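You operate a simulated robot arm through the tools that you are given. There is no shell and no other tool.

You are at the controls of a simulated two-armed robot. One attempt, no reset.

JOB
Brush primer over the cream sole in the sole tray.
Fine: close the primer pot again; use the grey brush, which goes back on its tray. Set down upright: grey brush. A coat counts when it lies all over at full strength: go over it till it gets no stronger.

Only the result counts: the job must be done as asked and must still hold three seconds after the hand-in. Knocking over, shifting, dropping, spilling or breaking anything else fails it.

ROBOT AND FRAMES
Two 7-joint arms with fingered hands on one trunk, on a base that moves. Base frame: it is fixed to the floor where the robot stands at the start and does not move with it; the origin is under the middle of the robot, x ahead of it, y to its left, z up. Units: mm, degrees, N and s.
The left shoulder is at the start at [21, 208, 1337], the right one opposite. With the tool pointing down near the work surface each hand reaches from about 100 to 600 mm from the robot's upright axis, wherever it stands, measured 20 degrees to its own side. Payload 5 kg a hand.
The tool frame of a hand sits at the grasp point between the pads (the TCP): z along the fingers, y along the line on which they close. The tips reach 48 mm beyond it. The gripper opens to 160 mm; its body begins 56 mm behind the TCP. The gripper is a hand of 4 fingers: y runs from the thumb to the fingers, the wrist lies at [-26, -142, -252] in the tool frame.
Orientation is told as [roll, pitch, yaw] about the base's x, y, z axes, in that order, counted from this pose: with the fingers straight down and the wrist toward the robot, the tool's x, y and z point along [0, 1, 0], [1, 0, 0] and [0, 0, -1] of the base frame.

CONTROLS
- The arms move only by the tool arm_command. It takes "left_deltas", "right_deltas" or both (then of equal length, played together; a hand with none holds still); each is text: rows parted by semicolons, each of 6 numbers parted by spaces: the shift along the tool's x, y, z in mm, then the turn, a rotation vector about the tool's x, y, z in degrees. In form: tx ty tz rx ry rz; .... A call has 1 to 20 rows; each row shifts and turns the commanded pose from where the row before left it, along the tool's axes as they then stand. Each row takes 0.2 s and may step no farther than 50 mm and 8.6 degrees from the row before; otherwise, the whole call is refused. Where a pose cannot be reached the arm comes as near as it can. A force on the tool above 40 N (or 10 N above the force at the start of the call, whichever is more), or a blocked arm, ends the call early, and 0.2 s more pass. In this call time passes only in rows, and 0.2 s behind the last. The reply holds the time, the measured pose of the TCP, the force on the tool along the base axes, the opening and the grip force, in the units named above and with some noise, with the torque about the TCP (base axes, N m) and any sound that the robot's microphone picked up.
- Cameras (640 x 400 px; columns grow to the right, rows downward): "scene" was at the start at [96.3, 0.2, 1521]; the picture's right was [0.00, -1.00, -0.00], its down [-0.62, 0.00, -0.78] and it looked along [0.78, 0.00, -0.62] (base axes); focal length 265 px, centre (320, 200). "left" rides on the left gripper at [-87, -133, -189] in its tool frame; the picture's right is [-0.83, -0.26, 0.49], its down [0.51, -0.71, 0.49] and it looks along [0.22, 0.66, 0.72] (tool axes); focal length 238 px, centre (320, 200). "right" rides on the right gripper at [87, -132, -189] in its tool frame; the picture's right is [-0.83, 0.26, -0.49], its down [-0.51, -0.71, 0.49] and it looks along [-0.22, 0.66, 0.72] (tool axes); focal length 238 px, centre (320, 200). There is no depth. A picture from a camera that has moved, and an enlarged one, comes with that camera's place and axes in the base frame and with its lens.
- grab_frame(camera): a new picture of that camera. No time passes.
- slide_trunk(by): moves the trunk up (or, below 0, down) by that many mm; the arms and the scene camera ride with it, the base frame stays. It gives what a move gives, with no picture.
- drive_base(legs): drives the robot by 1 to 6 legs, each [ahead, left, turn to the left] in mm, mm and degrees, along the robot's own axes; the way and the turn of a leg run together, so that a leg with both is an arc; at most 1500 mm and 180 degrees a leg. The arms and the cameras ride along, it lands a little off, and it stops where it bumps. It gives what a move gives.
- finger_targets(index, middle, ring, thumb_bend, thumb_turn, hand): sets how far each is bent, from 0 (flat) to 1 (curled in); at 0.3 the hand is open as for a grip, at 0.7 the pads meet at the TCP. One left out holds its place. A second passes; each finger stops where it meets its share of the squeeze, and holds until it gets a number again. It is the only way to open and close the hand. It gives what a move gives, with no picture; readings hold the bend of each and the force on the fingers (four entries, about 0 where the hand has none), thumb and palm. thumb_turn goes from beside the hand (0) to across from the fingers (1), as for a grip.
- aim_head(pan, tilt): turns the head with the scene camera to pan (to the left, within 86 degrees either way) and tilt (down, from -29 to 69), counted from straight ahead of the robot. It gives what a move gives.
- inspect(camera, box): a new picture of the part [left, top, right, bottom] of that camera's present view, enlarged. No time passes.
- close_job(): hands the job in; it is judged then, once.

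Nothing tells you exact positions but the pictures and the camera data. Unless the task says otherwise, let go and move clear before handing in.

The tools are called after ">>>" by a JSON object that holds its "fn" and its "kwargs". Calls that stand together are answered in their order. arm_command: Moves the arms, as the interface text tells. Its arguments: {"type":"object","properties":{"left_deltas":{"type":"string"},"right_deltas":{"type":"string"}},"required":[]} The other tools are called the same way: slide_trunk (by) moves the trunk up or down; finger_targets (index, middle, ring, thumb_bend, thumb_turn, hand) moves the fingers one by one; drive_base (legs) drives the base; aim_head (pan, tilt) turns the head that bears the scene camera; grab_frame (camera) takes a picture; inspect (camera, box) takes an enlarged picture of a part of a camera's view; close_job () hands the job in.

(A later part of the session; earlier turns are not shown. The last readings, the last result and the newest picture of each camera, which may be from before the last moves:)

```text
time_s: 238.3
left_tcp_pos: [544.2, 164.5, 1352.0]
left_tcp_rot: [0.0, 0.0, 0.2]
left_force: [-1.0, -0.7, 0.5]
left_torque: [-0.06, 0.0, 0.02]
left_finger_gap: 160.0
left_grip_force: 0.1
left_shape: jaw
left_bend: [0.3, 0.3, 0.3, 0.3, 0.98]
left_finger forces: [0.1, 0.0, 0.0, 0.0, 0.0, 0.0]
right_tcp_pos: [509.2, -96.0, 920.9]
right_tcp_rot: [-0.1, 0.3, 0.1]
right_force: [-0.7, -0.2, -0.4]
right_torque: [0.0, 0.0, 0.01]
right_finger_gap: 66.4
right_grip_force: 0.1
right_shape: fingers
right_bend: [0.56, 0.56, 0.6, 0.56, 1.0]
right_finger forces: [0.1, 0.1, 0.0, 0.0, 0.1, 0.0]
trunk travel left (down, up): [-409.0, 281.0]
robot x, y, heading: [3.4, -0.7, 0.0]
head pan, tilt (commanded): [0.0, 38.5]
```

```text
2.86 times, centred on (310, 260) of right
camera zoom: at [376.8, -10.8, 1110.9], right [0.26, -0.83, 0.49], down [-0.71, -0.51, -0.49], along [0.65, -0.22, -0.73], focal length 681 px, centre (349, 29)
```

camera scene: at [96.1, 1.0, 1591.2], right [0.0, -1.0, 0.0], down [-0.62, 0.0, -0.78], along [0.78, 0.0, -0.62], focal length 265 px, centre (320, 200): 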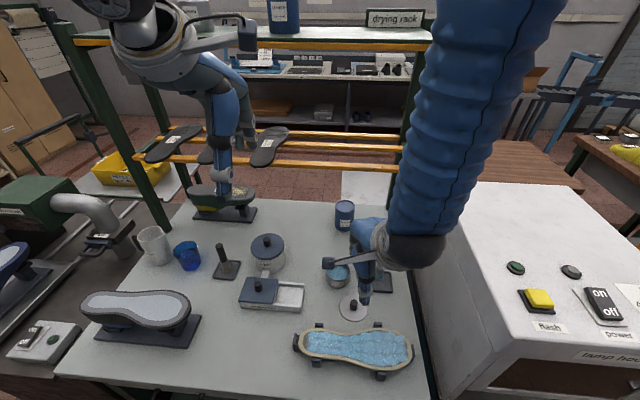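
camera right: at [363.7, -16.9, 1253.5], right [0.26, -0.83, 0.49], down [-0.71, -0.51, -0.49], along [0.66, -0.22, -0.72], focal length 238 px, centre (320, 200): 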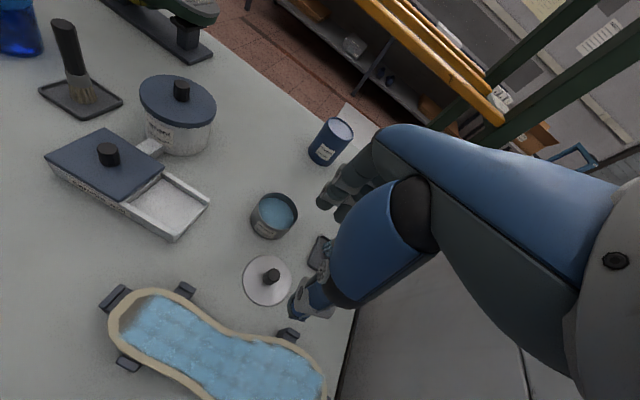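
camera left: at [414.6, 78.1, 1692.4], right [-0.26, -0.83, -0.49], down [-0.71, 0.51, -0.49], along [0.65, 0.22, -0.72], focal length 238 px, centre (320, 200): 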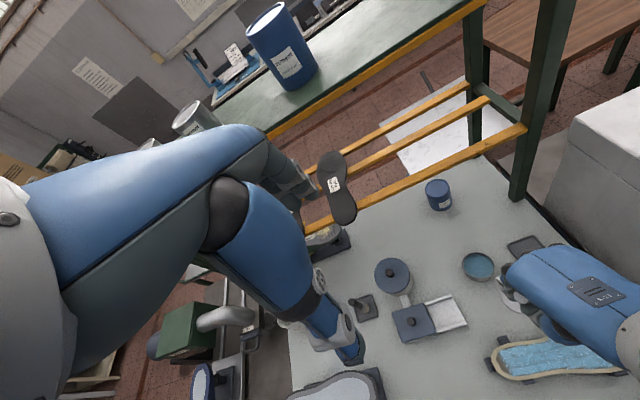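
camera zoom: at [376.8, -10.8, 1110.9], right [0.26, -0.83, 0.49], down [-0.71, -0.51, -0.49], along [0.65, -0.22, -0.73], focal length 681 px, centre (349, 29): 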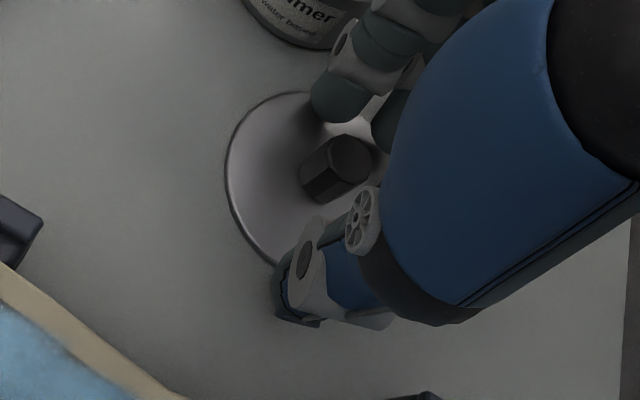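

>>> {"fn": "arm_command", "kwargs": {"right_deltas": "-1 5 -2 0 0 0; -1 5 0 -0.2 0 0"}}

>>> {"fn": "inspect", "kwargs": {"camera": "right", "box": [230, 190, 390, 330]}}

```text
time_s: 238.9
left_tcp_pos: [544.5, 162.8, 1353.1]
left_tcp_rot: [0.0, 0.1, 0.1]
left_force: [0.4, 0.5, 0.4]
left_torque: [0.01, 0.02, -0.01]
left_finger_gap: 159.8
left_grip_force: 0.0
left_shape: jaw
left_bend: [0.3, 0.3, 0.3, 0.3, 0.98]
left_finger forces: [0.0, 0.0, 0.0, 0.0, 0.0, 0.1]
right_tcp_pos: [518.0, -101.5, 922.7]
right_tcp_rot: [-0.1, 0.1, 0.0]
right_force: [-0.3, -0.2, -0.4]
right_torque: [-0.03, -0.04, 0.02]
right_finger_gap: 66.5
right_grip_force: 0.0
right_shape: fingers
right_bend: [0.56, 0.56, 0.6, 0.56, 1.0]
right_finger forces: [0.0, 0.0, 0.0, 0.0, 0.0, 0.0]
trunk travel left (down, up): [-409.0, 281.0]
robot x, y, heading: [1.9, 4.8, 0.1]
head pan, tilt (commanded): [0.0, 38.5]
```

```text
2.86 times, centred on (310, 260) of right
camera zoom: at [385.9, -14.4, 1112.4], right [0.26, -0.83, 0.49], down [-0.71, -0.51, -0.49], along [0.66, -0.22, -0.72], focal length 681 px, centre (349, 29)
```

zoom: 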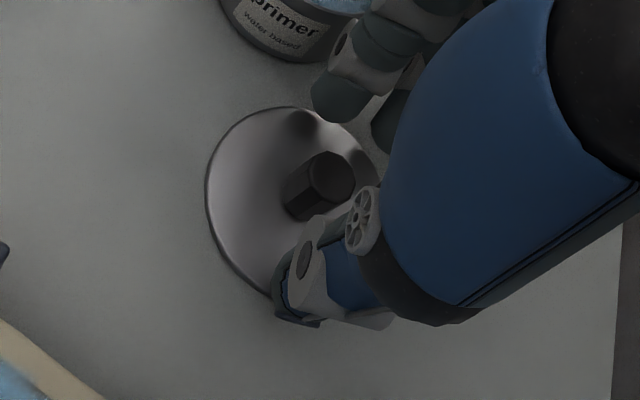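

>>> {"fn": "arm_command", "kwargs": {"right_deltas": "0 2 3 0 0 0; 0 0 2 0 0 0; 0 0 1.5 0 0 0"}}

>>> {"fn": "arm_command", "kwargs": {"right_deltas": "0 0 1.5 0 0 0; 0 0 1 0 0 0"}}

```text
time_s: 239.7
left_tcp_pos: [544.5, 163.2, 1353.4]
left_tcp_rot: [0.0, 0.0, 0.1]
left_force: [-0.3, -0.2, 0.2]
left_torque: [-0.01, 0.02, 0.02]
left_finger_gap: 160.2
left_grip_force: 0.0
left_shape: jaw
left_bend: [0.3, 0.3, 0.3, 0.3, 0.98]
left_finger forces: [0.1, 0.0, 0.0, 0.1, 0.0, 0.0]
right_tcp_pos: [521.2, -98.5, 915.5]
right_tcp_rot: [0.0, 0.0, 0.1]
right_force: [0.0, -0.8, -0.5]
right_torque: [0.01, 0.03, 0.0]
right_finger_gap: 66.7
right_grip_force: 0.0
right_shape: fingers
right_bend: [0.56, 0.56, 0.6, 0.56, 1.0]
right_finger forces: [0.0, 0.0, 0.0, 0.0, 0.0, 0.0]
trunk travel left (down, up): [-409.0, 281.0]
robot x, y, heading: [-0.6, 1.4, 0.2]
head pan, tilt (commanded): [0.0, 38.5]
```

```text
time_s: 240.3
left_tcp_pos: [544.9, 161.4, 1355.0]
left_tcp_rot: [0.0, 0.0, 0.1]
left_force: [0.3, -0.4, 0.0]
left_torque: [0.02, 0.03, -0.02]
left_finger_gap: 159.7
left_grip_force: 0.0
left_shape: jaw
left_bend: [0.3, 0.3, 0.3, 0.3, 0.98]
left_finger forces: [0.1, 0.0, 0.1, 0.0, 0.0, 0.0]
right_tcp_pos: [522.8, -98.2, 914.4]
right_tcp_rot: [-0.1, -0.2, 0.1]
right_force: [-0.2, -1.8, 16.8]
right_torque: [-0.24, -0.45, -0.07]
right_finger_gap: 66.7
right_grip_force: 8.0
right_shape: fingers
right_bend: [0.56, 0.56, 0.6, 0.56, 1.0]
right_finger forces: [2.5, 10.5, 0.3, 0.1, 2.9, 0.1]
trunk travel left (down, up): [-409.0, 281.0]
robot x, y, heading: [0.2, 1.5, -0.1]
head pan, tilt (commanded): [0.0, 38.5]
```

All three tips touch the lid now. I close further to take hold, as in the first grip.

>>> {"fn": "finger_targets", "kwargs": {"hand": "right", "index": 0.62, "middle": 0.62, "ring": 0.6, "thumb_bend": 0.62}}

>>> {"fn": "inspect", "kwargs": {"camera": "right", "box": [230, 190, 390, 330]}}

```text
time_s: 241.3
left_tcp_pos: [545.1, 163.5, 1353.5]
left_tcp_rot: [0.0, -0.1, 0.1]
left_force: [0.3, 0.2, -0.3]
left_torque: [0.03, -0.03, -0.05]
left_finger_gap: 160.1
left_grip_force: 0.0
left_shape: jaw
left_bend: [0.3, 0.3, 0.3, 0.3, 0.98]
left_finger forces: [0.1, 0.0, 0.1, 0.0, 0.0, 0.0]
right_tcp_pos: [522.9, -99.3, 914.4]
right_tcp_rot: [-0.1, -0.1, -0.1]
right_force: [8.4, -0.8, 25.2]
right_torque: [-0.25, -1.1, 0.01]
right_finger_gap: 57.2
right_grip_force: 16.3
right_shape: fingers
right_bend: [0.59, 0.59, 0.6, 0.59, 1.0]
right_finger forces: [8.7, 17.1, 0.1, 0.1, 6.7, 0.1]
trunk travel left (down, up): [-409.0, 281.0]
robot x, y, heading: [-0.8, 0.6, 0.1]
head pan, tilt (commanded): [0.0, 38.5]
```

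```text
2.86 times, centred on (310, 260) of right
camera zoom: at [389.4, -12.5, 1104.0], right [0.26, -0.83, 0.49], down [-0.71, -0.51, -0.49], along [0.66, -0.22, -0.72], focal length 681 px, centre (349, 29)
```

zoom: 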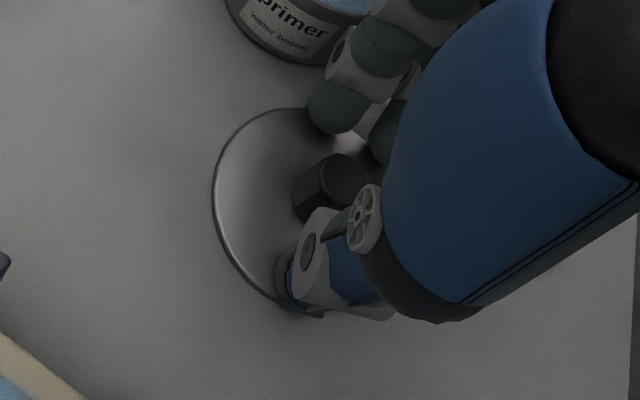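

Same state as in the first grip. I raise slowly and check that the lid comes along.

>>> {"fn": "arm_command", "kwargs": {"right_deltas": "0 0 -3 0 0 0; 0 0 -3 0 0 0"}}

>>> {"fn": "inspect", "kwargs": {"camera": "right", "box": [230, 190, 390, 330]}}

```text
time_s: 241.9
left_tcp_pos: [545.4, 162.2, 1354.2]
left_tcp_rot: [-0.1, 0.1, 0.1]
left_force: [0.2, 0.2, -0.1]
left_torque: [0.01, 0.02, 0.01]
left_finger_gap: 160.0
left_grip_force: 0.0
left_shape: jaw
left_bend: [0.3, 0.3, 0.3, 0.3, 0.98]
left_finger forces: [0.1, 0.0, 0.0, 0.1, 0.0, 0.0]
right_tcp_pos: [519.0, -98.8, 918.9]
right_tcp_rot: [-0.2, 0.4, 0.1]
right_force: [-0.8, -0.9, 0.2]
right_torque: [0.0, -0.03, 0.02]
right_finger_gap: 54.5
right_grip_force: 10.2
right_shape: fingers
right_bend: [0.6, 0.6, 0.6, 0.59, 1.0]
right_finger forces: [2.9, 10.0, 0.1, 0.1, 7.0, 0.0]
trunk travel left (down, up): [-409.0, 281.0]
robot x, y, heading: [-1.0, 0.2, -0.0]
head pan, tilt (commanded): [0.0, 38.5]
```

```text
2.86 times, centred on (310, 260) of right
camera zoom: at [387.3, -12.5, 1108.9], right [0.26, -0.83, 0.49], down [-0.71, -0.51, -0.49], along [0.65, -0.22, -0.73], focal length 681 px, centre (349, 29)
```

zoom: 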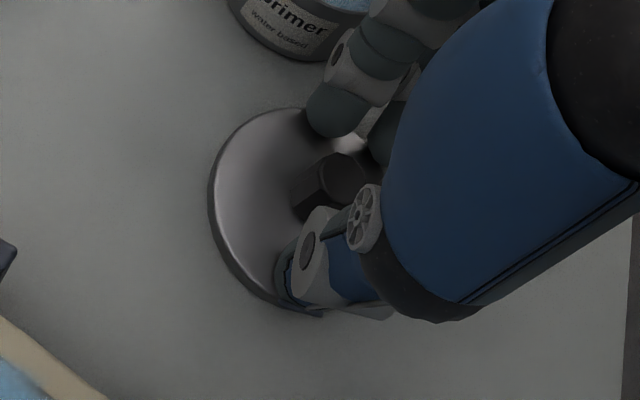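

The lid is held. I firm up the grip a little and lift it clear.

>>> {"fn": "finger_targets", "kwargs": {"hand": "right", "index": 0.66, "middle": 0.65, "thumb_bend": 0.66}}

>>> {"fn": "arm_command", "kwargs": {"right_deltas": "0 0 -10 0 0 0; 0 0 -20 0 0 0; 0 0 -25 0 0 0; 0 0 -25 0 0 0"}}

>>> {"fn": "inspect", "kwargs": {"camera": "right", "box": [200, 170, 420, 340]}}

>>> {"fn": "inspect", "kwargs": {"camera": "scene", "box": [300, 230, 420, 330]}}

>>> {"fn": "inspect", "kwargs": {"camera": "left", "box": [440, 200, 600, 330]}}

```text
time_s: 242.9
left_tcp_pos: [545.9, 163.2, 1353.6]
left_tcp_rot: [0.0, 0.0, 0.1]
left_force: [0.6, -0.3, -0.3]
left_torque: [-0.02, -0.02, 0.02]
left_finger_gap: 159.9
left_grip_force: 0.1
left_shape: jaw
left_bend: [0.3, 0.3, 0.3, 0.3, 0.98]
left_finger forces: [0.0, 0.0, 0.0, 0.0, 0.1, 0.1]
right_tcp_pos: [522.2, -98.5, 919.0]
right_tcp_rot: [-0.1, 0.0, -0.1]
right_force: [0.2, 0.3, -0.7]
right_torque: [0.02, 0.04, 0.01]
right_finger_gap: 54.4
right_grip_force: 13.7
right_shape: fingers
right_bend: [0.61, 0.61, 0.6, 0.59, 1.0]
right_finger forces: [6.3, 6.8, 0.0, 0.0, 13.6, 0.1]
trunk travel left (down, up): [-409.0, 281.0]
robot x, y, heading: [2.6, -1.3, 0.2]
head pan, tilt (commanded): [0.0, 38.5]
```

```text
time_s: 243.9
left_tcp_pos: [543.7, 162.4, 1353.5]
left_tcp_rot: [0.0, 0.0, 0.1]
left_force: [-0.5, -0.2, 0.1]
left_torque: [0.02, -0.07, -0.03]
left_finger_gap: 160.0
left_grip_force: 0.3
left_shape: jaw
left_bend: [0.3, 0.3, 0.3, 0.3, 0.98]
left_finger forces: [0.0, 0.0, 0.0, 0.0, 0.0, 0.0]
right_tcp_pos: [519.7, -99.9, 997.9]
right_tcp_rot: [-0.1, 0.1, 0.0]
right_force: [-1.2, -0.4, -0.3]
right_torque: [0.04, -0.07, 0.01]
right_finger_gap: 54.3
right_grip_force: 13.3
right_shape: fingers
right_bend: [0.61, 0.61, 0.6, 0.59, 1.0]
right_finger forces: [6.3, 6.8, 0.0, 0.0, 13.5, 0.0]
trunk travel left (down, up): [-409.0, 281.0]
robot x, y, heading: [-1.0, -1.1, -0.0]
head pan, tilt (commanded): [0.0, 38.5]
```

```text
2.35 times, centred on (310, 255) of right
camera zoom: at [387.4, -14.2, 1188.5], right [0.26, -0.83, 0.49], down [-0.71, -0.51, -0.49], along [0.66, -0.22, -0.72], focal length 561 px, centre (344, 71)
```

zoom: 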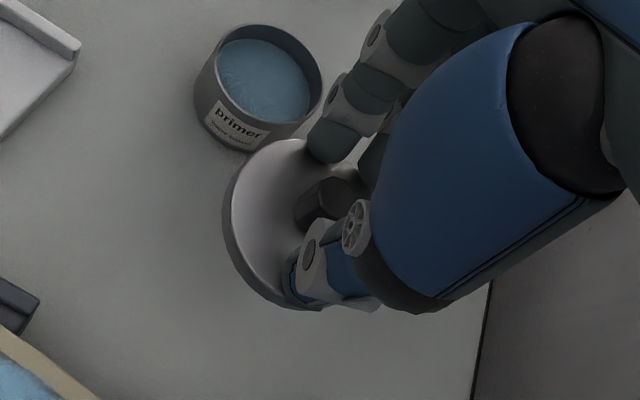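

```text
4.00 times, centred on (360, 280) of scene
camera zoom: at [95.2, 1.1, 1591.1], right [0.0, -1.0, 0.0], down [-0.62, 0.0, -0.78], along [0.78, 0.0, -0.62], focal length 1061 px, centre (160, -120)
```

zoom: 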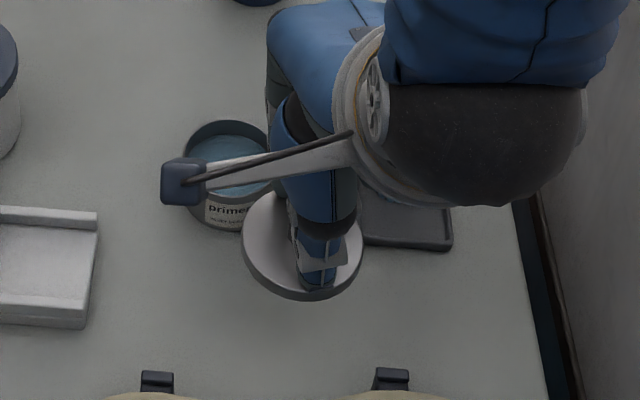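

```text
3.08 times, centred on (520, 265) of left
camera zoom: at [412.0, 77.4, 1543.2], right [-0.26, -0.83, -0.49], down [-0.71, 0.51, -0.49], along [0.66, 0.22, -0.72], focal length 733 px, centre (-295, 0)
```

zoom: 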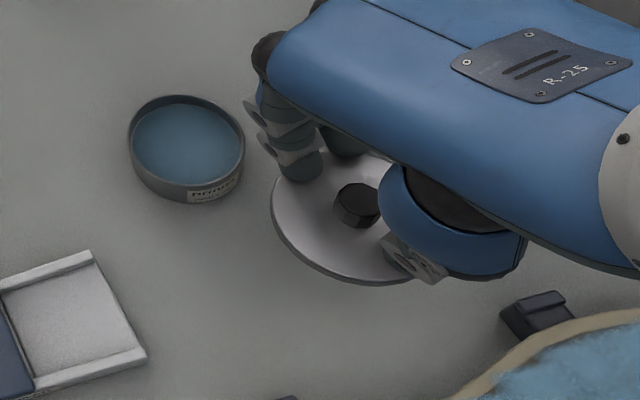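

The lid hangs level, just as in the first grip. I carry it over the pot and compare with the view I had right after lifting it off.

>>> {"fn": "arm_command", "kwargs": {"right_deltas": "0 0 -20 0 0 0; 13.7 30.7 0 0 0 0; 13.7 30.7 0 0 0 0; 13.8 30.7 0 0 0 0; 0 0 18 0 0 0"}}

>>> {"fn": "inspect", "kwargs": {"camera": "right", "box": [230, 190, 390, 330]}}

>>> {"fn": "inspect", "kwargs": {"camera": "scene", "box": [290, 220, 400, 310]}}

>>> {"fn": "inspect", "kwargs": {"camera": "left", "box": [430, 180, 570, 290]}}

```text
time_s: 245.1
left_tcp_pos: [545.8, 163.4, 1353.8]
left_tcp_rot: [0.0, 0.2, 0.1]
left_force: [-0.9, -0.1, -0.9]
left_torque: [0.04, 0.06, -0.02]
left_finger_gap: 160.0
left_grip_force: 0.1
left_shape: jaw
left_bend: [0.3, 0.3, 0.3, 0.3, 0.98]
left_finger forces: [0.0, 0.0, 0.0, 0.1, 0.0, 0.1]
right_tcp_pos: [613.8, -59.2, 999.7]
right_tcp_rot: [-0.1, 0.0, 0.1]
right_force: [-0.2, 0.0, 0.6]
right_torque: [0.03, 0.04, -0.02]
right_finger_gap: 54.0
right_grip_force: 13.1
right_shape: fingers
right_bend: [0.61, 0.61, 0.6, 0.59, 1.0]
right_finger forces: [6.4, 6.7, 0.0, 0.0, 13.5, 0.0]
trunk travel left (down, up): [-409.0, 281.0]
robot x, y, heading: [-0.1, 1.2, 0.0]
head pan, tilt (commanded): [0.0, 38.5]
```

```text
2.86 times, centred on (310, 260) of right
camera zoom: at [481.3, 27.9, 1190.1], right [0.26, -0.83, 0.49], down [-0.71, -0.51, -0.49], along [0.66, -0.22, -0.72], focal length 681 px, centre (349, 29)
```

zoom: 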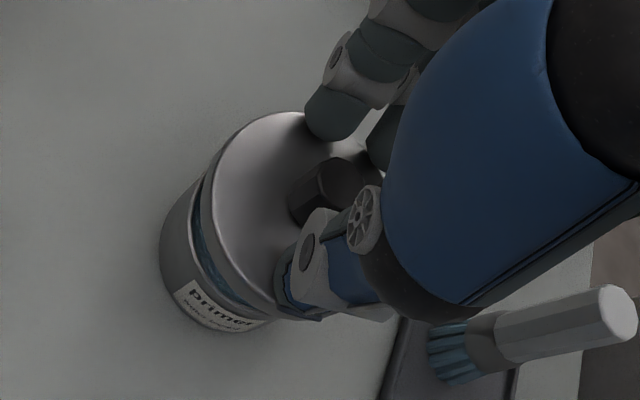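

```text
4.44 times, centred on (345, 265) of scene
camera zoom: at [97.3, 0.7, 1590.9], right [0.0, -1.0, 0.0], down [-0.62, 0.0, -0.78], along [0.78, 0.0, -0.62], focal length 1179 px, centre (209, -89)
```

zoom: 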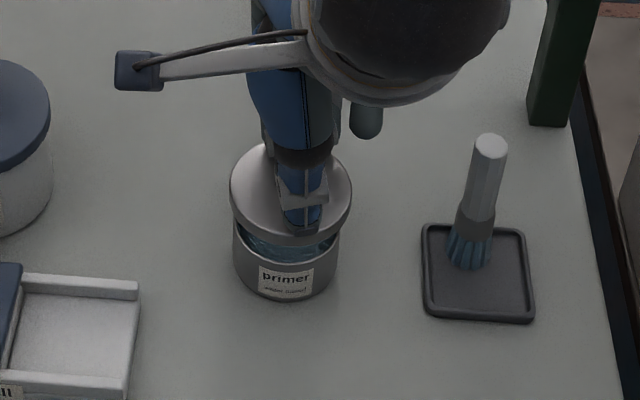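

```text
3.64 times, centred on (500, 235) of left
camera zoom: at [414.1, 77.0, 1542.5], right [-0.26, -0.83, -0.49], down [-0.71, 0.51, -0.49], along [0.65, 0.22, -0.72], focal length 867 px, centre (-334, 73)
```

zoom: 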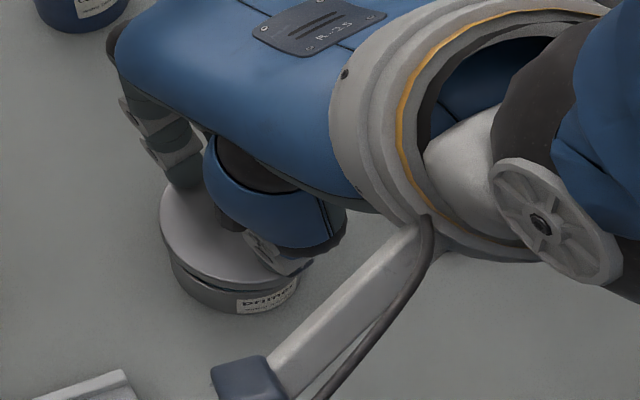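

Lid and pot look well aligned. I lower to about 10 mm above the seat and compare again.

>>> {"fn": "arm_command", "kwargs": {"right_deltas": "1 0 12 0 0 0; 0 0 10 0 0 0"}}

>>> {"fn": "inspect", "kwargs": {"camera": "right", "box": [230, 190, 390, 330]}}

>>> {"fn": "inspect", "kwargs": {"camera": "scene", "box": [300, 230, 380, 300]}}

>>> {"fn": "inspect", "kwargs": {"camera": "left", "box": [450, 200, 530, 280]}}

```text
time_s: 245.7
left_tcp_pos: [545.6, 162.8, 1354.1]
left_tcp_rot: [0.0, 0.0, 0.1]
left_force: [0.5, -0.5, 0.0]
left_torque: [0.03, 0.01, -0.02]
left_finger_gap: 159.9
left_grip_force: 0.0
left_shape: jaw
left_bend: [0.3, 0.3, 0.3, 0.3, 0.98]
left_finger forces: [0.0, 0.0, 0.1, 0.0, 0.0, 0.0]
right_tcp_pos: [614.0, -57.6, 978.7]
right_tcp_rot: [-0.1, 0.0, 0.0]
right_force: [0.3, 0.2, -0.1]
right_torque: [0.0, 0.02, 0.0]
right_finger_gap: 54.0
right_grip_force: 13.6
right_shape: fingers
right_bend: [0.61, 0.61, 0.6, 0.59, 1.0]
right_finger forces: [6.5, 6.7, 0.0, 0.0, 13.5, 0.0]
trunk travel left (down, up): [-409.0, 281.0]
robot x, y, heading: [-0.4, 0.8, 0.0]
head pan, tilt (commanded): [0.0, 38.5]
```

```text
2.86 times, centred on (310, 260) of right
camera zoom: at [481.6, 28.9, 1168.8], right [0.26, -0.83, 0.49], down [-0.71, -0.51, -0.49], along [0.66, -0.22, -0.72], focal length 681 px, centre (349, 29)
```

zoom: 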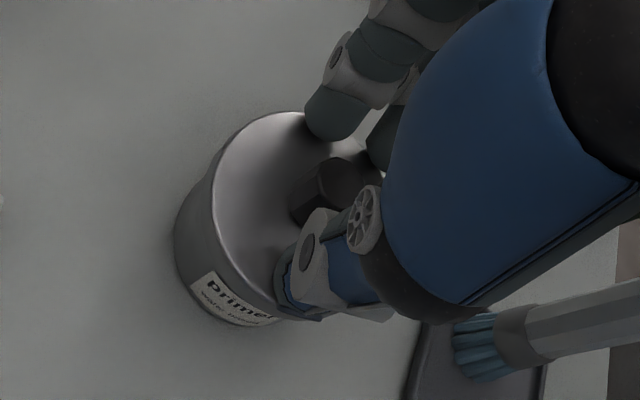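

```text
5.71 times, centred on (340, 265) of scene
camera zoom: at [96.4, 0.8, 1591.0], right [0.0, -1.0, 0.0], down [-0.62, 0.0, -0.78], along [0.78, 0.0, -0.62], focal length 1516 px, centre (206, -171)
```

zoom: 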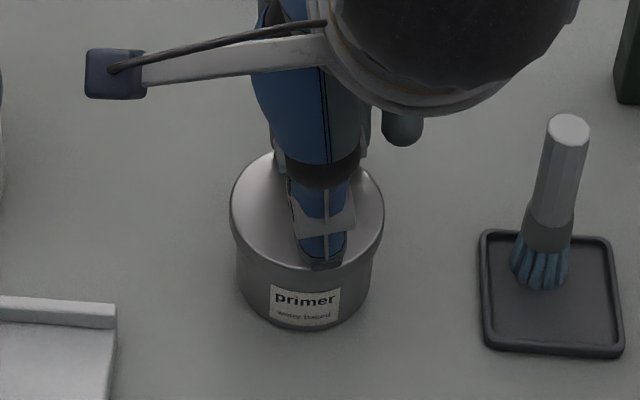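

```text
5.00 times, centred on (490, 240) of left
camera zoom: at [413.2, 77.1, 1542.8], right [-0.26, -0.83, -0.49], down [-0.71, 0.51, -0.49], along [0.65, 0.22, -0.72], focal length 1192 px, centre (-530, 0)
```

zoom: 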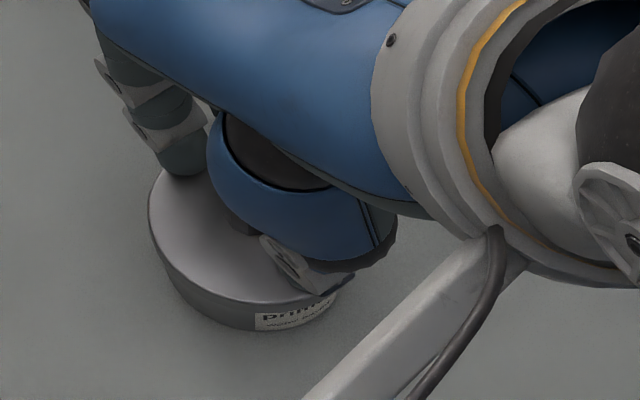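

The view matches the one right after opening. I lower the lid onto the pot and press it home.

>>> {"fn": "arm_command", "kwargs": {"right_deltas": "0 0 5 0 0 0; 0 0 3 0 0 0; 0 0 2 0 0 0"}}

>>> {"fn": "arm_command", "kwargs": {"right_deltas": "0 0 1.5 0 0 0; 0 0 1 0 0 0"}}

>>> {"fn": "inspect", "kwargs": {"camera": "scene", "box": [300, 230, 380, 300]}}

```text
time_s: 246.5
left_tcp_pos: [545.0, 163.3, 1355.1]
left_tcp_rot: [0.0, 0.2, 0.0]
left_force: [-0.6, 0.8, -0.2]
left_torque: [0.0, 0.01, 0.04]
left_finger_gap: 160.0
left_grip_force: 0.0
left_shape: jaw
left_bend: [0.3, 0.3, 0.3, 0.3, 0.98]
left_finger forces: [0.0, 0.0, 0.1, 0.1, 0.0, 0.1]
right_tcp_pos: [613.0, -56.4, 968.5]
right_tcp_rot: [-0.1, 0.0, 0.1]
right_force: [0.4, 0.1, 0.2]
right_torque: [0.03, 0.02, 0.0]
right_finger_gap: 54.2
right_grip_force: 13.5
right_shape: fingers
right_bend: [0.61, 0.61, 0.6, 0.59, 1.0]
right_finger forces: [6.5, 6.6, 0.1, 0.1, 13.4, 0.0]
trunk travel left (down, up): [-409.0, 281.0]
robot x, y, heading: [2.8, 1.7, 0.0]
head pan, tilt (commanded): [0.0, 38.5]
```

```text
time_s: 247.1
left_tcp_pos: [545.0, 162.2, 1354.4]
left_tcp_rot: [0.0, 0.1, 0.1]
left_force: [0.2, -0.7, 0.5]
left_torque: [-0.01, 0.0, -0.01]
left_finger_gap: 159.8
left_grip_force: 0.0
left_shape: jaw
left_bend: [0.3, 0.3, 0.3, 0.3, 0.98]
left_finger forces: [0.0, 0.2, 0.1, 0.1, 0.0, 0.0]
right_tcp_pos: [613.4, -57.8, 966.4]
right_tcp_rot: [-0.1, 0.0, 0.1]
right_force: [-0.4, 0.4, 0.4]
right_torque: [-0.01, 0.0, 0.01]
right_finger_gap: 54.1
right_grip_force: 13.8
right_shape: fingers
right_bend: [0.61, 0.61, 0.6, 0.59, 1.0]
right_finger forces: [6.5, 6.6, 0.0, 0.1, 13.4, 0.0]
trunk travel left (down, up): [-409.0, 281.0]
robot x, y, heading: [1.1, 0.1, 0.1]
head pan, tilt (commanded): [0.0, 38.5]
```

```text
5.71 times, centred on (340, 265) of scene
camera zoom: at [96.4, 1.1, 1591.0], right [0.0, -1.0, 0.0], down [-0.62, 0.0, -0.78], along [0.78, 0.0, -0.62], focal length 1516 px, centre (206, -171)
```

zoom: 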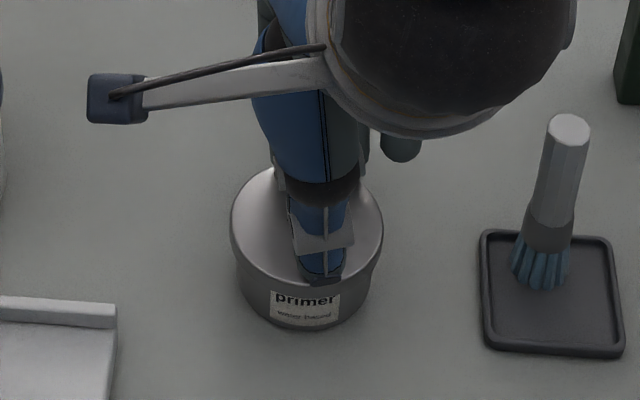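

>>> {"fn": "arm_command", "kwargs": {"right_deltas": "0 0 1.5 0 0 0; 0 0 1.5 0 0 0"}}

>>> {"fn": "arm_command", "kwargs": {"right_deltas": "0 0 1.2 0 0 0; 0 0 1 0 0 0"}}

```text
time_s: 247.7
left_tcp_pos: [544.6, 163.4, 1352.5]
left_tcp_rot: [0.0, 0.0, 0.2]
left_force: [-0.7, -0.2, -0.5]
left_torque: [0.01, -0.01, -0.02]
left_finger_gap: 159.9
left_grip_force: 0.1
left_shape: jaw
left_bend: [0.3, 0.3, 0.3, 0.3, 0.98]
left_finger forces: [0.0, 0.0, 0.0, 0.1, 0.1, 0.0]
right_tcp_pos: [614.1, -56.9, 964.2]
right_tcp_rot: [0.0, 0.0, 0.0]
right_force: [-0.2, 0.6, -0.5]
right_torque: [-0.02, -0.02, 0.01]
right_finger_gap: 54.3
right_grip_force: 13.4
right_shape: fingers
right_bend: [0.61, 0.61, 0.6, 0.59, 1.0]
right_finger forces: [6.5, 6.7, 0.0, 0.0, 13.4, 0.0]
trunk travel left (down, up): [-409.0, 281.0]
robot x, y, heading: [-0.9, -0.1, 0.3]
head pan, tilt (commanded): [0.0, 38.5]
```

```text
time_s: 248.3
left_tcp_pos: [544.5, 162.7, 1354.4]
left_tcp_rot: [0.0, 0.0, 0.2]
left_force: [0.3, 0.7, 0.2]
left_torque: [-0.01, -0.04, 0.01]
left_finger_gap: 159.9
left_grip_force: 0.0
left_shape: jaw
left_bend: [0.3, 0.3, 0.3, 0.3, 0.98]
left_finger forces: [0.0, 0.0, 0.0, 0.1, 0.0, 0.1]
right_tcp_pos: [612.6, -57.8, 962.4]
right_tcp_rot: [-0.1, -0.1, 0.0]
right_force: [0.4, 0.1, 2.5]
right_torque: [-0.04, -0.13, -0.02]
right_finger_gap: 54.3
right_grip_force: 14.3
right_shape: fingers
right_bend: [0.61, 0.61, 0.6, 0.59, 1.0]
right_finger forces: [6.5, 8.0, 0.0, 0.0, 13.3, 0.0]
trunk travel left (down, up): [-409.0, 281.0]
robot x, y, heading: [-0.6, 0.3, 0.2]
head pan, tilt (commanded): [0.0, 38.5]
```

Contact at z≈962. I press gently for the snap.

>>> {"fn": "arm_command", "kwargs": {"right_deltas": "0 0 1 0 0 0; 0 0 0.8 0 0 0"}}

>>> {"fn": "inspect", "kwargs": {"camera": "scene", "box": [300, 230, 380, 300]}}

>>> {"fn": "inspect", "kwargs": {"camera": "right", "box": [230, 190, 390, 330]}}

```text
time_s: 248.9
left_tcp_pos: [544.0, 162.8, 1354.0]
left_tcp_rot: [-0.1, 0.1, 0.0]
left_force: [-0.3, -0.7, 0.0]
left_torque: [0.0, 0.0, 0.02]
left_finger_gap: 160.4
left_grip_force: 0.0
left_shape: jaw
left_bend: [0.3, 0.3, 0.3, 0.3, 0.98]
left_finger forces: [0.0, 0.1, 0.0, 0.0, 0.1, 0.0]
right_tcp_pos: [613.9, -57.7, 960.7]
right_tcp_rot: [-0.1, -0.2, 0.0]
right_force: [0.7, -0.8, 12.2]
right_torque: [-0.18, -0.39, -0.01]
right_finger_gap: 54.2
right_grip_force: 17.2
right_shape: fingers
right_bend: [0.61, 0.61, 0.6, 0.59, 1.0]
right_finger forces: [7.0, 12.9, 0.0, 0.1, 14.2, 0.1]
trunk travel left (down, up): [-409.0, 281.0]
robot x, y, heading: [-3.8, -0.3, -0.2]
head pan, tilt (commanded): [0.0, 38.5]
```

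```text
5.71 times, centred on (340, 265) of scene
camera zoom: at [95.6, 1.1, 1591.2], right [0.0, -1.0, 0.0], down [-0.62, 0.0, -0.78], along [0.78, 0.0, -0.62], focal length 1516 px, centre (206, -171)
```

zoom: 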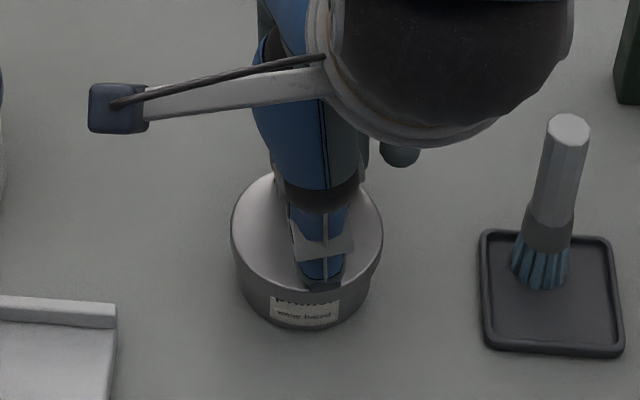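

```text
2.86 times, centred on (310, 260) of right
camera zoom: at [480.8, 28.9, 1150.8], right [0.26, -0.83, 0.49], down [-0.71, -0.51, -0.49], along [0.66, -0.22, -0.72], focal length 681 px, centre (349, 29)
```

zoom: 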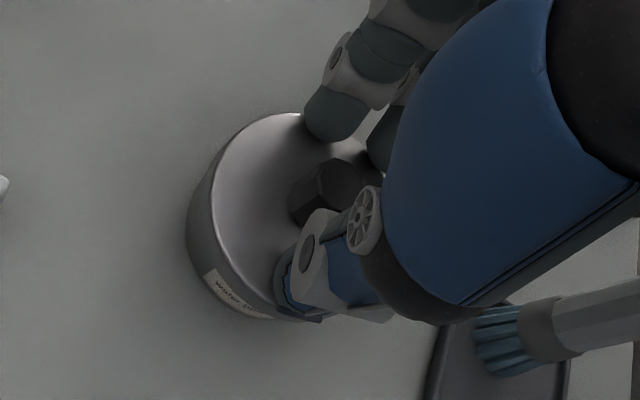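

>>> {"fn": "inspect", "kwargs": {"camera": "left", "box": [450, 200, 530, 270]}}

>>> {"fn": "inspect", "kwargs": {"camera": "scene", "box": [325, 245, 365, 295]}}

>>> {"fn": "inspect", "kwargs": {"camera": "right", "box": [270, 210, 350, 310]}}

```text
5.71 times, centred on (490, 235) of left
camera zoom: at [412.4, 77.4, 1543.2], right [-0.26, -0.83, -0.49], down [-0.71, 0.51, -0.49], along [0.66, 0.22, -0.72], focal length 1362 px, centre (-651, 0)
```

zoom: 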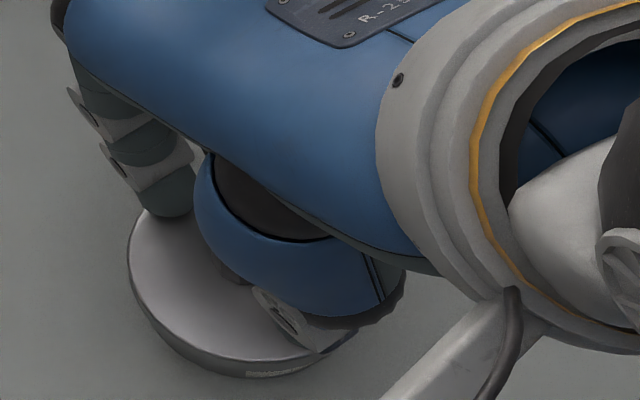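

```text
8.00 times, centred on (345, 270) of scene
camera zoom: at [95.6, 1.1, 1591.2], right [0.0, -1.0, 0.0], down [-0.62, 0.0, -0.78], along [0.78, 0.0, -0.62], focal length 2123 px, centre (120, -360)
```

zoom: 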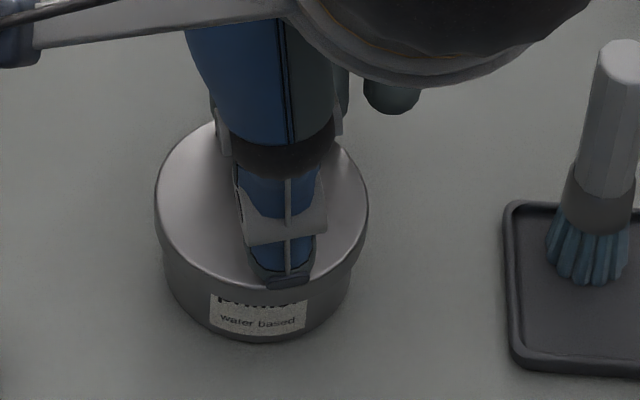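

```text
4.00 times, centred on (310, 260) of right
camera zoom: at [480.8, 28.9, 1150.8], right [0.26, -0.83, 0.49], down [-0.71, -0.51, -0.49], along [0.66, -0.22, -0.72], focal length 953 px, centre (360, -40)
```

zoom: 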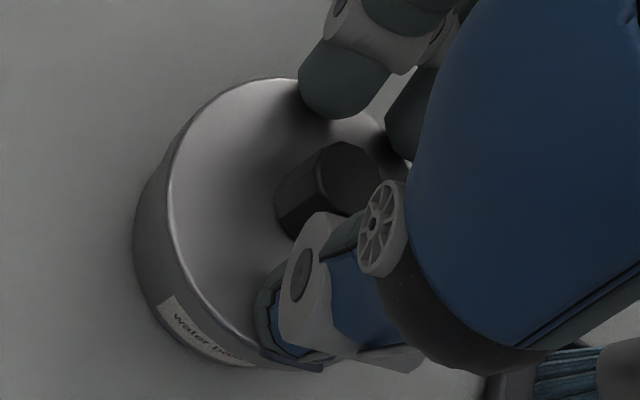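

The lid sits squarely on the pot. I press a bit harder to hear it snap shut.

>>> {"fn": "arm_command", "kwargs": {"right_deltas": "0 0 0.8 0 0 0; 0 0 0.6 0 0 0"}}

>>> {"fn": "arm_command", "kwargs": {"right_deltas": "0 0 0.6 0 0 0; 0 0 0.5 0 0 0"}}

```text
time_s: 249.5
left_tcp_pos: [544.5, 162.3, 1354.6]
left_tcp_rot: [-0.1, -0.1, 0.1]
left_force: [0.1, 1.2, -1.0]
left_torque: [-0.03, 0.02, 0.0]
left_finger_gap: 160.2
left_grip_force: 0.1
left_shape: jaw
left_bend: [0.3, 0.3, 0.3, 0.3, 0.98]
left_finger forces: [0.0, 0.0, 0.0, 0.0, 0.1, 0.0]
right_tcp_pos: [614.0, -57.6, 960.2]
right_tcp_rot: [-0.1, -0.3, -0.1]
right_force: [2.0, -0.1, 27.9]
right_torque: [-0.29, -0.27, 0.0]
right_finger_gap: 54.2
right_grip_force: 20.7
right_shape: fingers
right_bend: [0.62, 0.61, 0.6, 0.59, 1.0]
right_finger forces: [8.3, 17.9, 0.0, 0.1, 15.4, 0.0]
trunk travel left (down, up): [-409.0, 281.0]
robot x, y, heading: [1.5, 1.2, 0.2]
head pan, tilt (commanded): [0.0, 38.5]
```

```text
time_s: 250.3
left_tcp_pos: [543.2, 163.4, 1353.1]
left_tcp_rot: [0.0, 0.1, 0.0]
left_force: [0.5, -0.1, 0.0]
left_torque: [-0.03, 0.06, -0.01]
left_finger_gap: 159.9
left_grip_force: 0.1
left_shape: jaw
left_bend: [0.3, 0.3, 0.3, 0.3, 0.98]
left_finger forces: [0.0, 0.0, 0.0, 0.0, 0.1, 0.1]
right_tcp_pos: [616.8, -57.9, 959.9]
right_tcp_rot: [-0.1, -0.5, -0.1]
right_force: [-4.8, 0.5, 18.6]
right_torque: [-0.15, 0.35, -0.06]
right_finger_gap: 53.8
right_grip_force: 20.6
right_shape: fingers
right_bend: [0.63, 0.62, 0.6, 0.59, 1.0]
right_finger forces: [8.7, 15.3, 0.0, 0.0, 17.7, 0.1]
trunk travel left (down, up): [-409.0, 281.0]
robot x, y, heading: [1.5, -2.2, 0.0]
head pan, tilt (commanded): [0.0, 38.5]
stopped in row 2 (right hand): the force on the tool passed its limit at 41 N (the readings are from after the stop); the commanded pose is now the measured one
```

No snap sound yet even at 41 N, but the lid looks fully down. I relieve the pressure, release, and then inspect how it sits.

>>> {"fn": "arm_command", "kwargs": {"right_deltas": "0 -2 -1 0.4 0 0; 0 -1 -0.8 0 0 0"}}

>>> {"fn": "inspect", "kwargs": {"camera": "scene", "box": [325, 245, 365, 295]}}

```text
time_s: 250.9
left_tcp_pos: [545.6, 162.4, 1354.2]
left_tcp_rot: [0.0, 0.0, 0.0]
left_force: [-1.1, 0.5, 0.9]
left_torque: [-0.03, 0.01, 0.02]
left_finger_gap: 160.1
left_grip_force: 0.0
left_shape: jaw
left_bend: [0.3, 0.3, 0.3, 0.3, 0.98]
left_finger forces: [0.1, 0.1, 0.0, 0.0, 0.0, 0.1]
right_tcp_pos: [613.4, -56.9, 960.9]
right_tcp_rot: [0.0, 0.0, 0.0]
right_force: [3.8, -1.3, 10.1]
right_torque: [-0.05, -0.51, 0.07]
right_finger_gap: 53.7
right_grip_force: 20.7
right_shape: fingers
right_bend: [0.62, 0.62, 0.6, 0.59, 1.0]
right_finger forces: [9.7, 17.6, 0.0, 0.1, 13.7, 0.0]
trunk travel left (down, up): [-409.0, 281.0]
robot x, y, heading: [1.8, 3.6, 0.1]
head pan, tilt (commanded): [0.0, 38.5]
```

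```text
8.00 times, centred on (345, 270) of scene
camera zoom: at [95.8, 1.0, 1591.0], right [0.0, -1.0, 0.0], down [-0.62, 0.0, -0.78], along [0.78, 0.0, -0.62], focal length 2123 px, centre (120, -360)
```

zoom: 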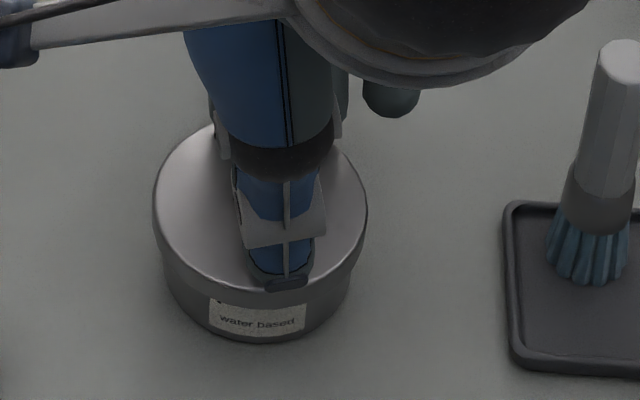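

The lid slides on the rim, so it sits a few millimetres too near me and is not engaged. I lift it slightly, shift it 6 mm forward and look.

>>> {"fn": "arm_command", "kwargs": {"right_deltas": "0 0 -3 0 0 0; 0 0 -3 0 0 0; 0 6 0 0 0 0"}}

>>> {"fn": "inspect", "kwargs": {"camera": "scene", "box": [325, 245, 365, 295]}}

>>> {"fn": "inspect", "kwargs": {"camera": "right", "box": [230, 190, 390, 330]}}

>>> {"fn": "inspect", "kwargs": {"camera": "left", "box": [450, 200, 530, 270]}}

```text
time_s: 251.7
left_tcp_pos: [545.4, 162.3, 1354.0]
left_tcp_rot: [0.1, 0.0, 0.1]
left_force: [-0.2, 0.0, -0.1]
left_torque: [-0.02, 0.03, -0.01]
left_finger_gap: 160.2
left_grip_force: 0.1
left_shape: jaw
left_bend: [0.3, 0.3, 0.3, 0.3, 0.98]
left_finger forces: [0.1, 0.0, 0.0, 0.1, 0.0, 0.1]
right_tcp_pos: [619.0, -56.7, 965.4]
right_tcp_rot: [-0.1, 0.2, 0.0]
right_force: [-0.2, -0.3, -0.2]
right_torque: [-0.01, -0.01, 0.02]
right_finger_gap: 53.7
right_grip_force: 17.5
right_shape: fingers
right_bend: [0.62, 0.62, 0.6, 0.59, 1.0]
right_finger forces: [8.2, 13.0, 0.0, 0.0, 13.4, 0.1]
trunk travel left (down, up): [-409.0, 281.0]
robot x, y, heading: [-1.6, -0.9, -0.2]
head pan, tilt (commanded): [0.0, 38.5]
```

```text
8.00 times, centred on (345, 270) of scene
camera zoom: at [96.7, 1.1, 1591.0], right [0.0, -1.0, 0.0], down [-0.62, 0.0, -0.78], along [0.78, 0.0, -0.62], focal length 2123 px, centre (120, -360)
```

zoom: 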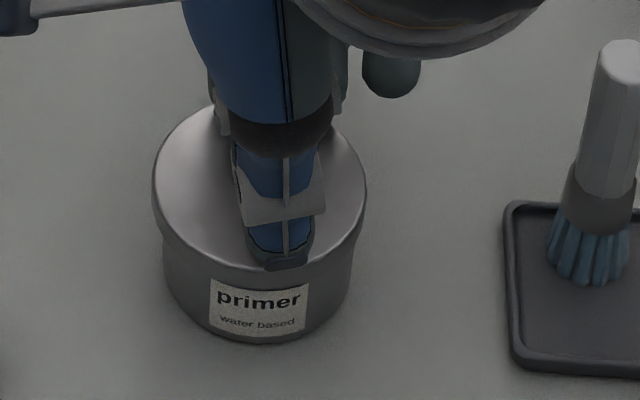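

```text
2.86 times, centred on (310, 260) of right
camera zoom: at [487.0, 29.4, 1156.2], right [0.26, -0.83, 0.49], down [-0.71, -0.51, -0.49], along [0.65, -0.22, -0.72], focal length 681 px, centre (349, 29)
```

zoom: 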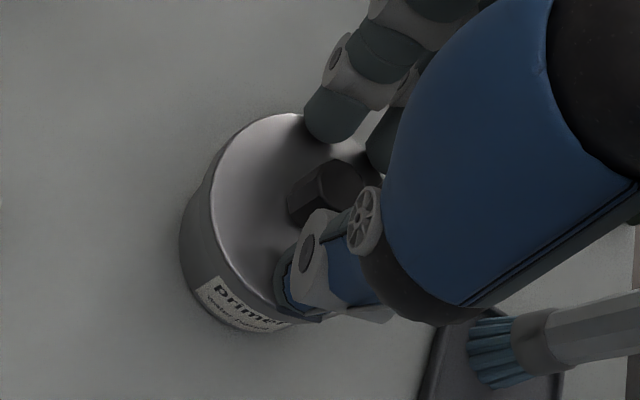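

```text
5.71 times, centred on (490, 235) of left
camera zoom: at [413.5, 77.3, 1542.7], right [-0.26, -0.83, -0.49], down [-0.71, 0.51, -0.49], along [0.65, 0.22, -0.72], focal length 1362 px, centre (-651, 0)
```

zoom: 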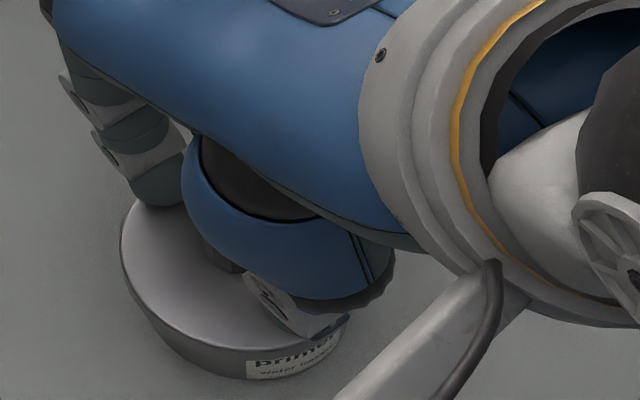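

Now the view matches the original closed state within about 2 mm. I nudge it 1.5 mm forward, lower and press.

>>> {"fn": "arm_command", "kwargs": {"right_deltas": "0 1.5 2 0 0 0; 0 0 1 0 0 0; 0 0 0.8 0 0 0"}}

>>> {"fn": "arm_command", "kwargs": {"right_deltas": "0 0 0.8 0 0 0; 0 0 0.8 0 0 0"}}

>>> {"fn": "inspect", "kwargs": {"camera": "scene", "box": [325, 245, 365, 295]}}

```text
time_s: 252.5
left_tcp_pos: [545.3, 163.3, 1353.7]
left_tcp_rot: [0.0, 0.0, 0.1]
left_force: [-0.1, -0.2, -0.3]
left_torque: [-0.03, -0.04, 0.01]
left_finger_gap: 160.3
left_grip_force: 0.1
left_shape: jaw
left_bend: [0.3, 0.3, 0.3, 0.3, 0.98]
left_finger forces: [0.1, 0.0, 0.0, 0.0, 0.0, 0.0]
right_tcp_pos: [620.9, -58.1, 963.6]
right_tcp_rot: [0.0, 0.1, 0.1]
right_force: [0.6, -0.6, -0.1]
right_torque: [-0.01, 0.0, 0.0]
right_finger_gap: 53.6
right_grip_force: 17.3
right_shape: fingers
right_bend: [0.62, 0.62, 0.6, 0.59, 1.0]
right_finger forces: [8.2, 13.1, 0.0, 0.1, 13.4, 0.0]
trunk travel left (down, up): [-409.0, 281.0]
robot x, y, heading: [0.0, 2.8, -0.1]
head pan, tilt (commanded): [0.0, 38.5]
```

```text
time_s: 253.1
left_tcp_pos: [544.6, 162.8, 1354.1]
left_tcp_rot: [0.0, 0.2, 0.1]
left_force: [0.0, 0.8, 0.1]
left_torque: [-0.02, 0.01, 0.01]
left_finger_gap: 160.2
left_grip_force: 0.1
left_shape: jaw
left_bend: [0.3, 0.3, 0.3, 0.3, 0.98]
left_finger forces: [0.0, 0.0, 0.0, 0.0, 0.1, 0.0]
right_tcp_pos: [620.1, -58.1, 961.7]
right_tcp_rot: [-0.1, 0.1, -0.1]
right_force: [-0.1, 0.5, -0.5]
right_torque: [0.03, -0.01, -0.01]
right_finger_gap: 53.5
right_grip_force: 17.5
right_shape: fingers
right_bend: [0.62, 0.62, 0.6, 0.59, 1.0]
right_finger forces: [8.2, 13.0, 0.0, 0.0, 13.4, 0.0]
trunk travel left (down, up): [-409.0, 281.0]
robot x, y, heading: [-4.0, -2.8, 0.1]
head pan, tilt (commanded): [0.0, 38.5]
```

```text
8.00 times, centred on (345, 270) of scene
camera zoom: at [96.4, 1.1, 1591.0], right [0.0, -1.0, 0.0], down [-0.62, 0.0, -0.78], along [0.78, 0.0, -0.62], focal length 2123 px, centre (120, -360)
```

zoom: 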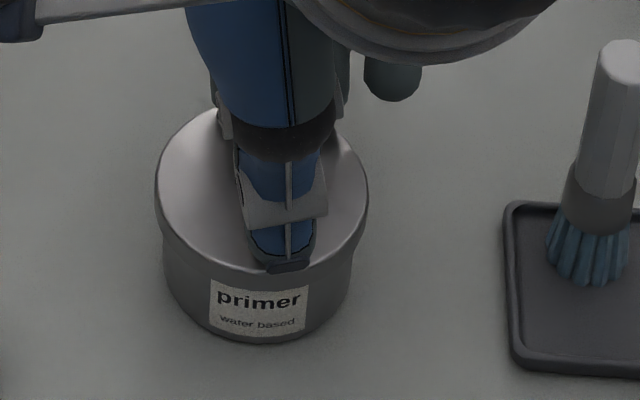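

>>> {"fn": "arm_command", "kwargs": {"right_deltas": "0 0 1 0 0 0; 0 0 1 0 0 0"}}

>>> {"fn": "arm_command", "kwargs": {"right_deltas": "0 0 0.8 0 0 0; 0 0 0.8 0 0 0"}}

>>> {"fn": "inspect", "kwargs": {"camera": "scene", "box": [325, 245, 365, 295]}}

```text
time_s: 253.7
left_tcp_pos: [544.2, 162.8, 1354.5]
left_tcp_rot: [0.0, 0.0, 0.0]
left_force: [-0.6, -0.6, -0.3]
left_torque: [-0.02, -0.01, -0.01]
left_finger_gap: 159.9
left_grip_force: 0.0
left_shape: jaw
left_bend: [0.3, 0.3, 0.3, 0.3, 0.98]
left_finger forces: [0.1, 0.1, 0.1, 0.0, 0.0, 0.1]
right_tcp_pos: [621.3, -58.3, 961.1]
right_tcp_rot: [-0.1, -0.2, -0.2]
right_force: [-4.4, -1.9, 19.3]
right_torque: [-0.25, 0.1, -0.1]
right_finger_gap: 53.5
right_grip_force: 23.2
right_shape: fingers
right_bend: [0.63, 0.62, 0.6, 0.59, 1.0]
right_finger forces: [9.3, 18.9, 0.0, 0.1, 17.8, 0.0]
trunk travel left (down, up): [-409.0, 281.0]
robot x, y, heading: [-1.9, 0.5, 0.2]
head pan, tilt (commanded): [0.0, 38.5]
heard: snap
```

```text
time_s: 254.3
left_tcp_pos: [542.5, 162.6, 1354.8]
left_tcp_rot: [0.0, -0.1, 0.0]
left_force: [0.2, -0.4, 0.3]
left_torque: [0.0, -0.01, -0.04]
left_finger_gap: 159.8
left_grip_force: 0.0
left_shape: jaw
left_bend: [0.3, 0.3, 0.3, 0.3, 0.98]
left_finger forces: [0.1, 0.0, 0.0, 0.1, 0.1, 0.0]
right_tcp_pos: [620.7, -56.5, 959.9]
right_tcp_rot: [-0.1, -0.3, 0.0]
right_force: [-3.4, -5.0, 39.2]
right_torque: [-0.49, 0.28, -0.19]
right_finger_gap: 53.6
right_grip_force: 28.9
right_shape: fingers
right_bend: [0.63, 0.63, 0.6, 0.59, 1.0]
right_finger forces: [15.4, 19.6, 0.0, 0.0, 22.1, 0.0]
trunk travel left (down, up): [-409.0, 281.0]
robot x, y, heading: [1.1, 2.9, -0.3]
head pan, tilt (commanded): [0.0, 38.5]
```

```text
8.00 times, centred on (345, 270) of scene
camera zoom: at [93.1, 0.8, 1591.5], right [0.0, -1.0, 0.0], down [-0.62, 0.0, -0.78], along [0.78, 0.0, -0.62], focal length 2123 px, centre (120, -360)
```

zoom: 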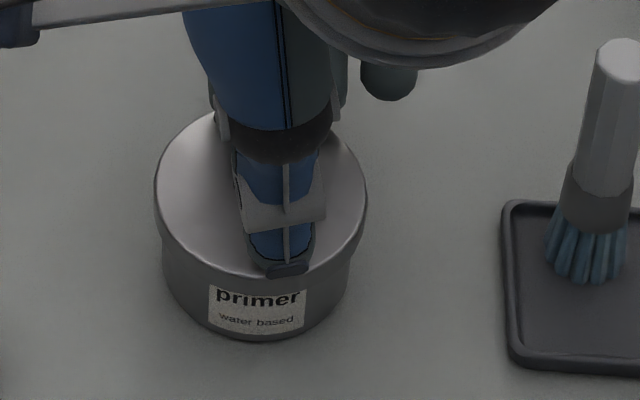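

Snap — the lid is closed. I ease off the pressure without pulling, then open the fingers.

>>> {"fn": "arm_command", "kwargs": {"right_deltas": "0 0 -1 0 0 0; 0 0 -0.8 0 0 0"}}

>>> {"fn": "finger_targets", "kwargs": {"hand": "right", "index": 0.52, "middle": 0.52, "ring": 0.52, "thumb_bend": 0.5}}

>>> {"fn": "inspect", "kwargs": {"camera": "scene", "box": [325, 245, 365, 295]}}

```text
time_s: 254.9
left_tcp_pos: [542.0, 163.7, 1354.7]
left_tcp_rot: [-0.1, -0.1, 0.1]
left_force: [0.9, -0.3, -0.6]
left_torque: [0.0, 0.07, 0.02]
left_finger_gap: 160.3
left_grip_force: 0.1
left_shape: jaw
left_bend: [0.3, 0.3, 0.3, 0.3, 0.98]
left_finger forces: [0.1, 0.0, 0.0, 0.0, 0.0, 0.0]
right_tcp_pos: [621.5, -57.0, 960.1]
right_tcp_rot: [-0.1, -0.3, -0.1]
right_force: [2.4, -4.6, 38.6]
right_torque: [-0.45, -0.44, -0.13]
right_finger_gap: 53.6
right_grip_force: 30.3
right_shape: fingers
right_bend: [0.63, 0.62, 0.6, 0.59, 1.0]
right_finger forces: [19.0, 22.0, 0.0, 0.0, 19.3, 0.0]
trunk travel left (down, up): [-409.0, 281.0]
robot x, y, heading: [1.2, 4.4, -0.2]
head pan, tilt (commanded): [0.0, 38.5]
```

```text
time_s: 255.9
left_tcp_pos: [543.3, 162.6, 1354.8]
left_tcp_rot: [0.0, 0.0, 0.1]
left_force: [0.2, -0.3, 0.2]
left_torque: [0.0, 0.02, -0.02]
left_finger_gap: 160.1
left_grip_force: 0.1
left_shape: jaw
left_bend: [0.3, 0.3, 0.3, 0.3, 0.98]
left_finger forces: [0.0, 0.1, 0.0, 0.1, 0.1, 0.0]
right_tcp_pos: [619.5, -56.1, 960.5]
right_tcp_rot: [-0.1, 0.0, 0.0]
right_force: [3.1, 0.1, 36.8]
right_torque: [0.12, 0.45, 0.11]
right_finger_gap: 56.2
right_grip_force: 20.0
right_shape: fingers
right_bend: [0.57, 0.52, 0.52, 0.55, 1.0]
right_finger forces: [17.9, 0.0, 0.1, 0.0, 23.0, 0.0]
trunk travel left (down, up): [-409.0, 281.0]
robot x, y, heading: [-2.1, 0.5, 0.1]
head pan, tilt (commanded): [0.0, 38.5]
```

```text
8.00 times, centred on (345, 270) of scene
camera zoom: at [94.1, 1.4, 1591.3], right [0.0, -1.0, 0.0], down [-0.62, 0.0, -0.78], along [0.78, 0.0, -0.62], focal length 2123 px, centre (120, -360)
```

zoom: 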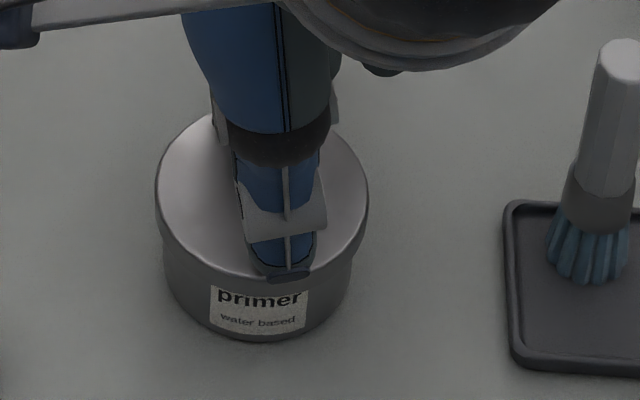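

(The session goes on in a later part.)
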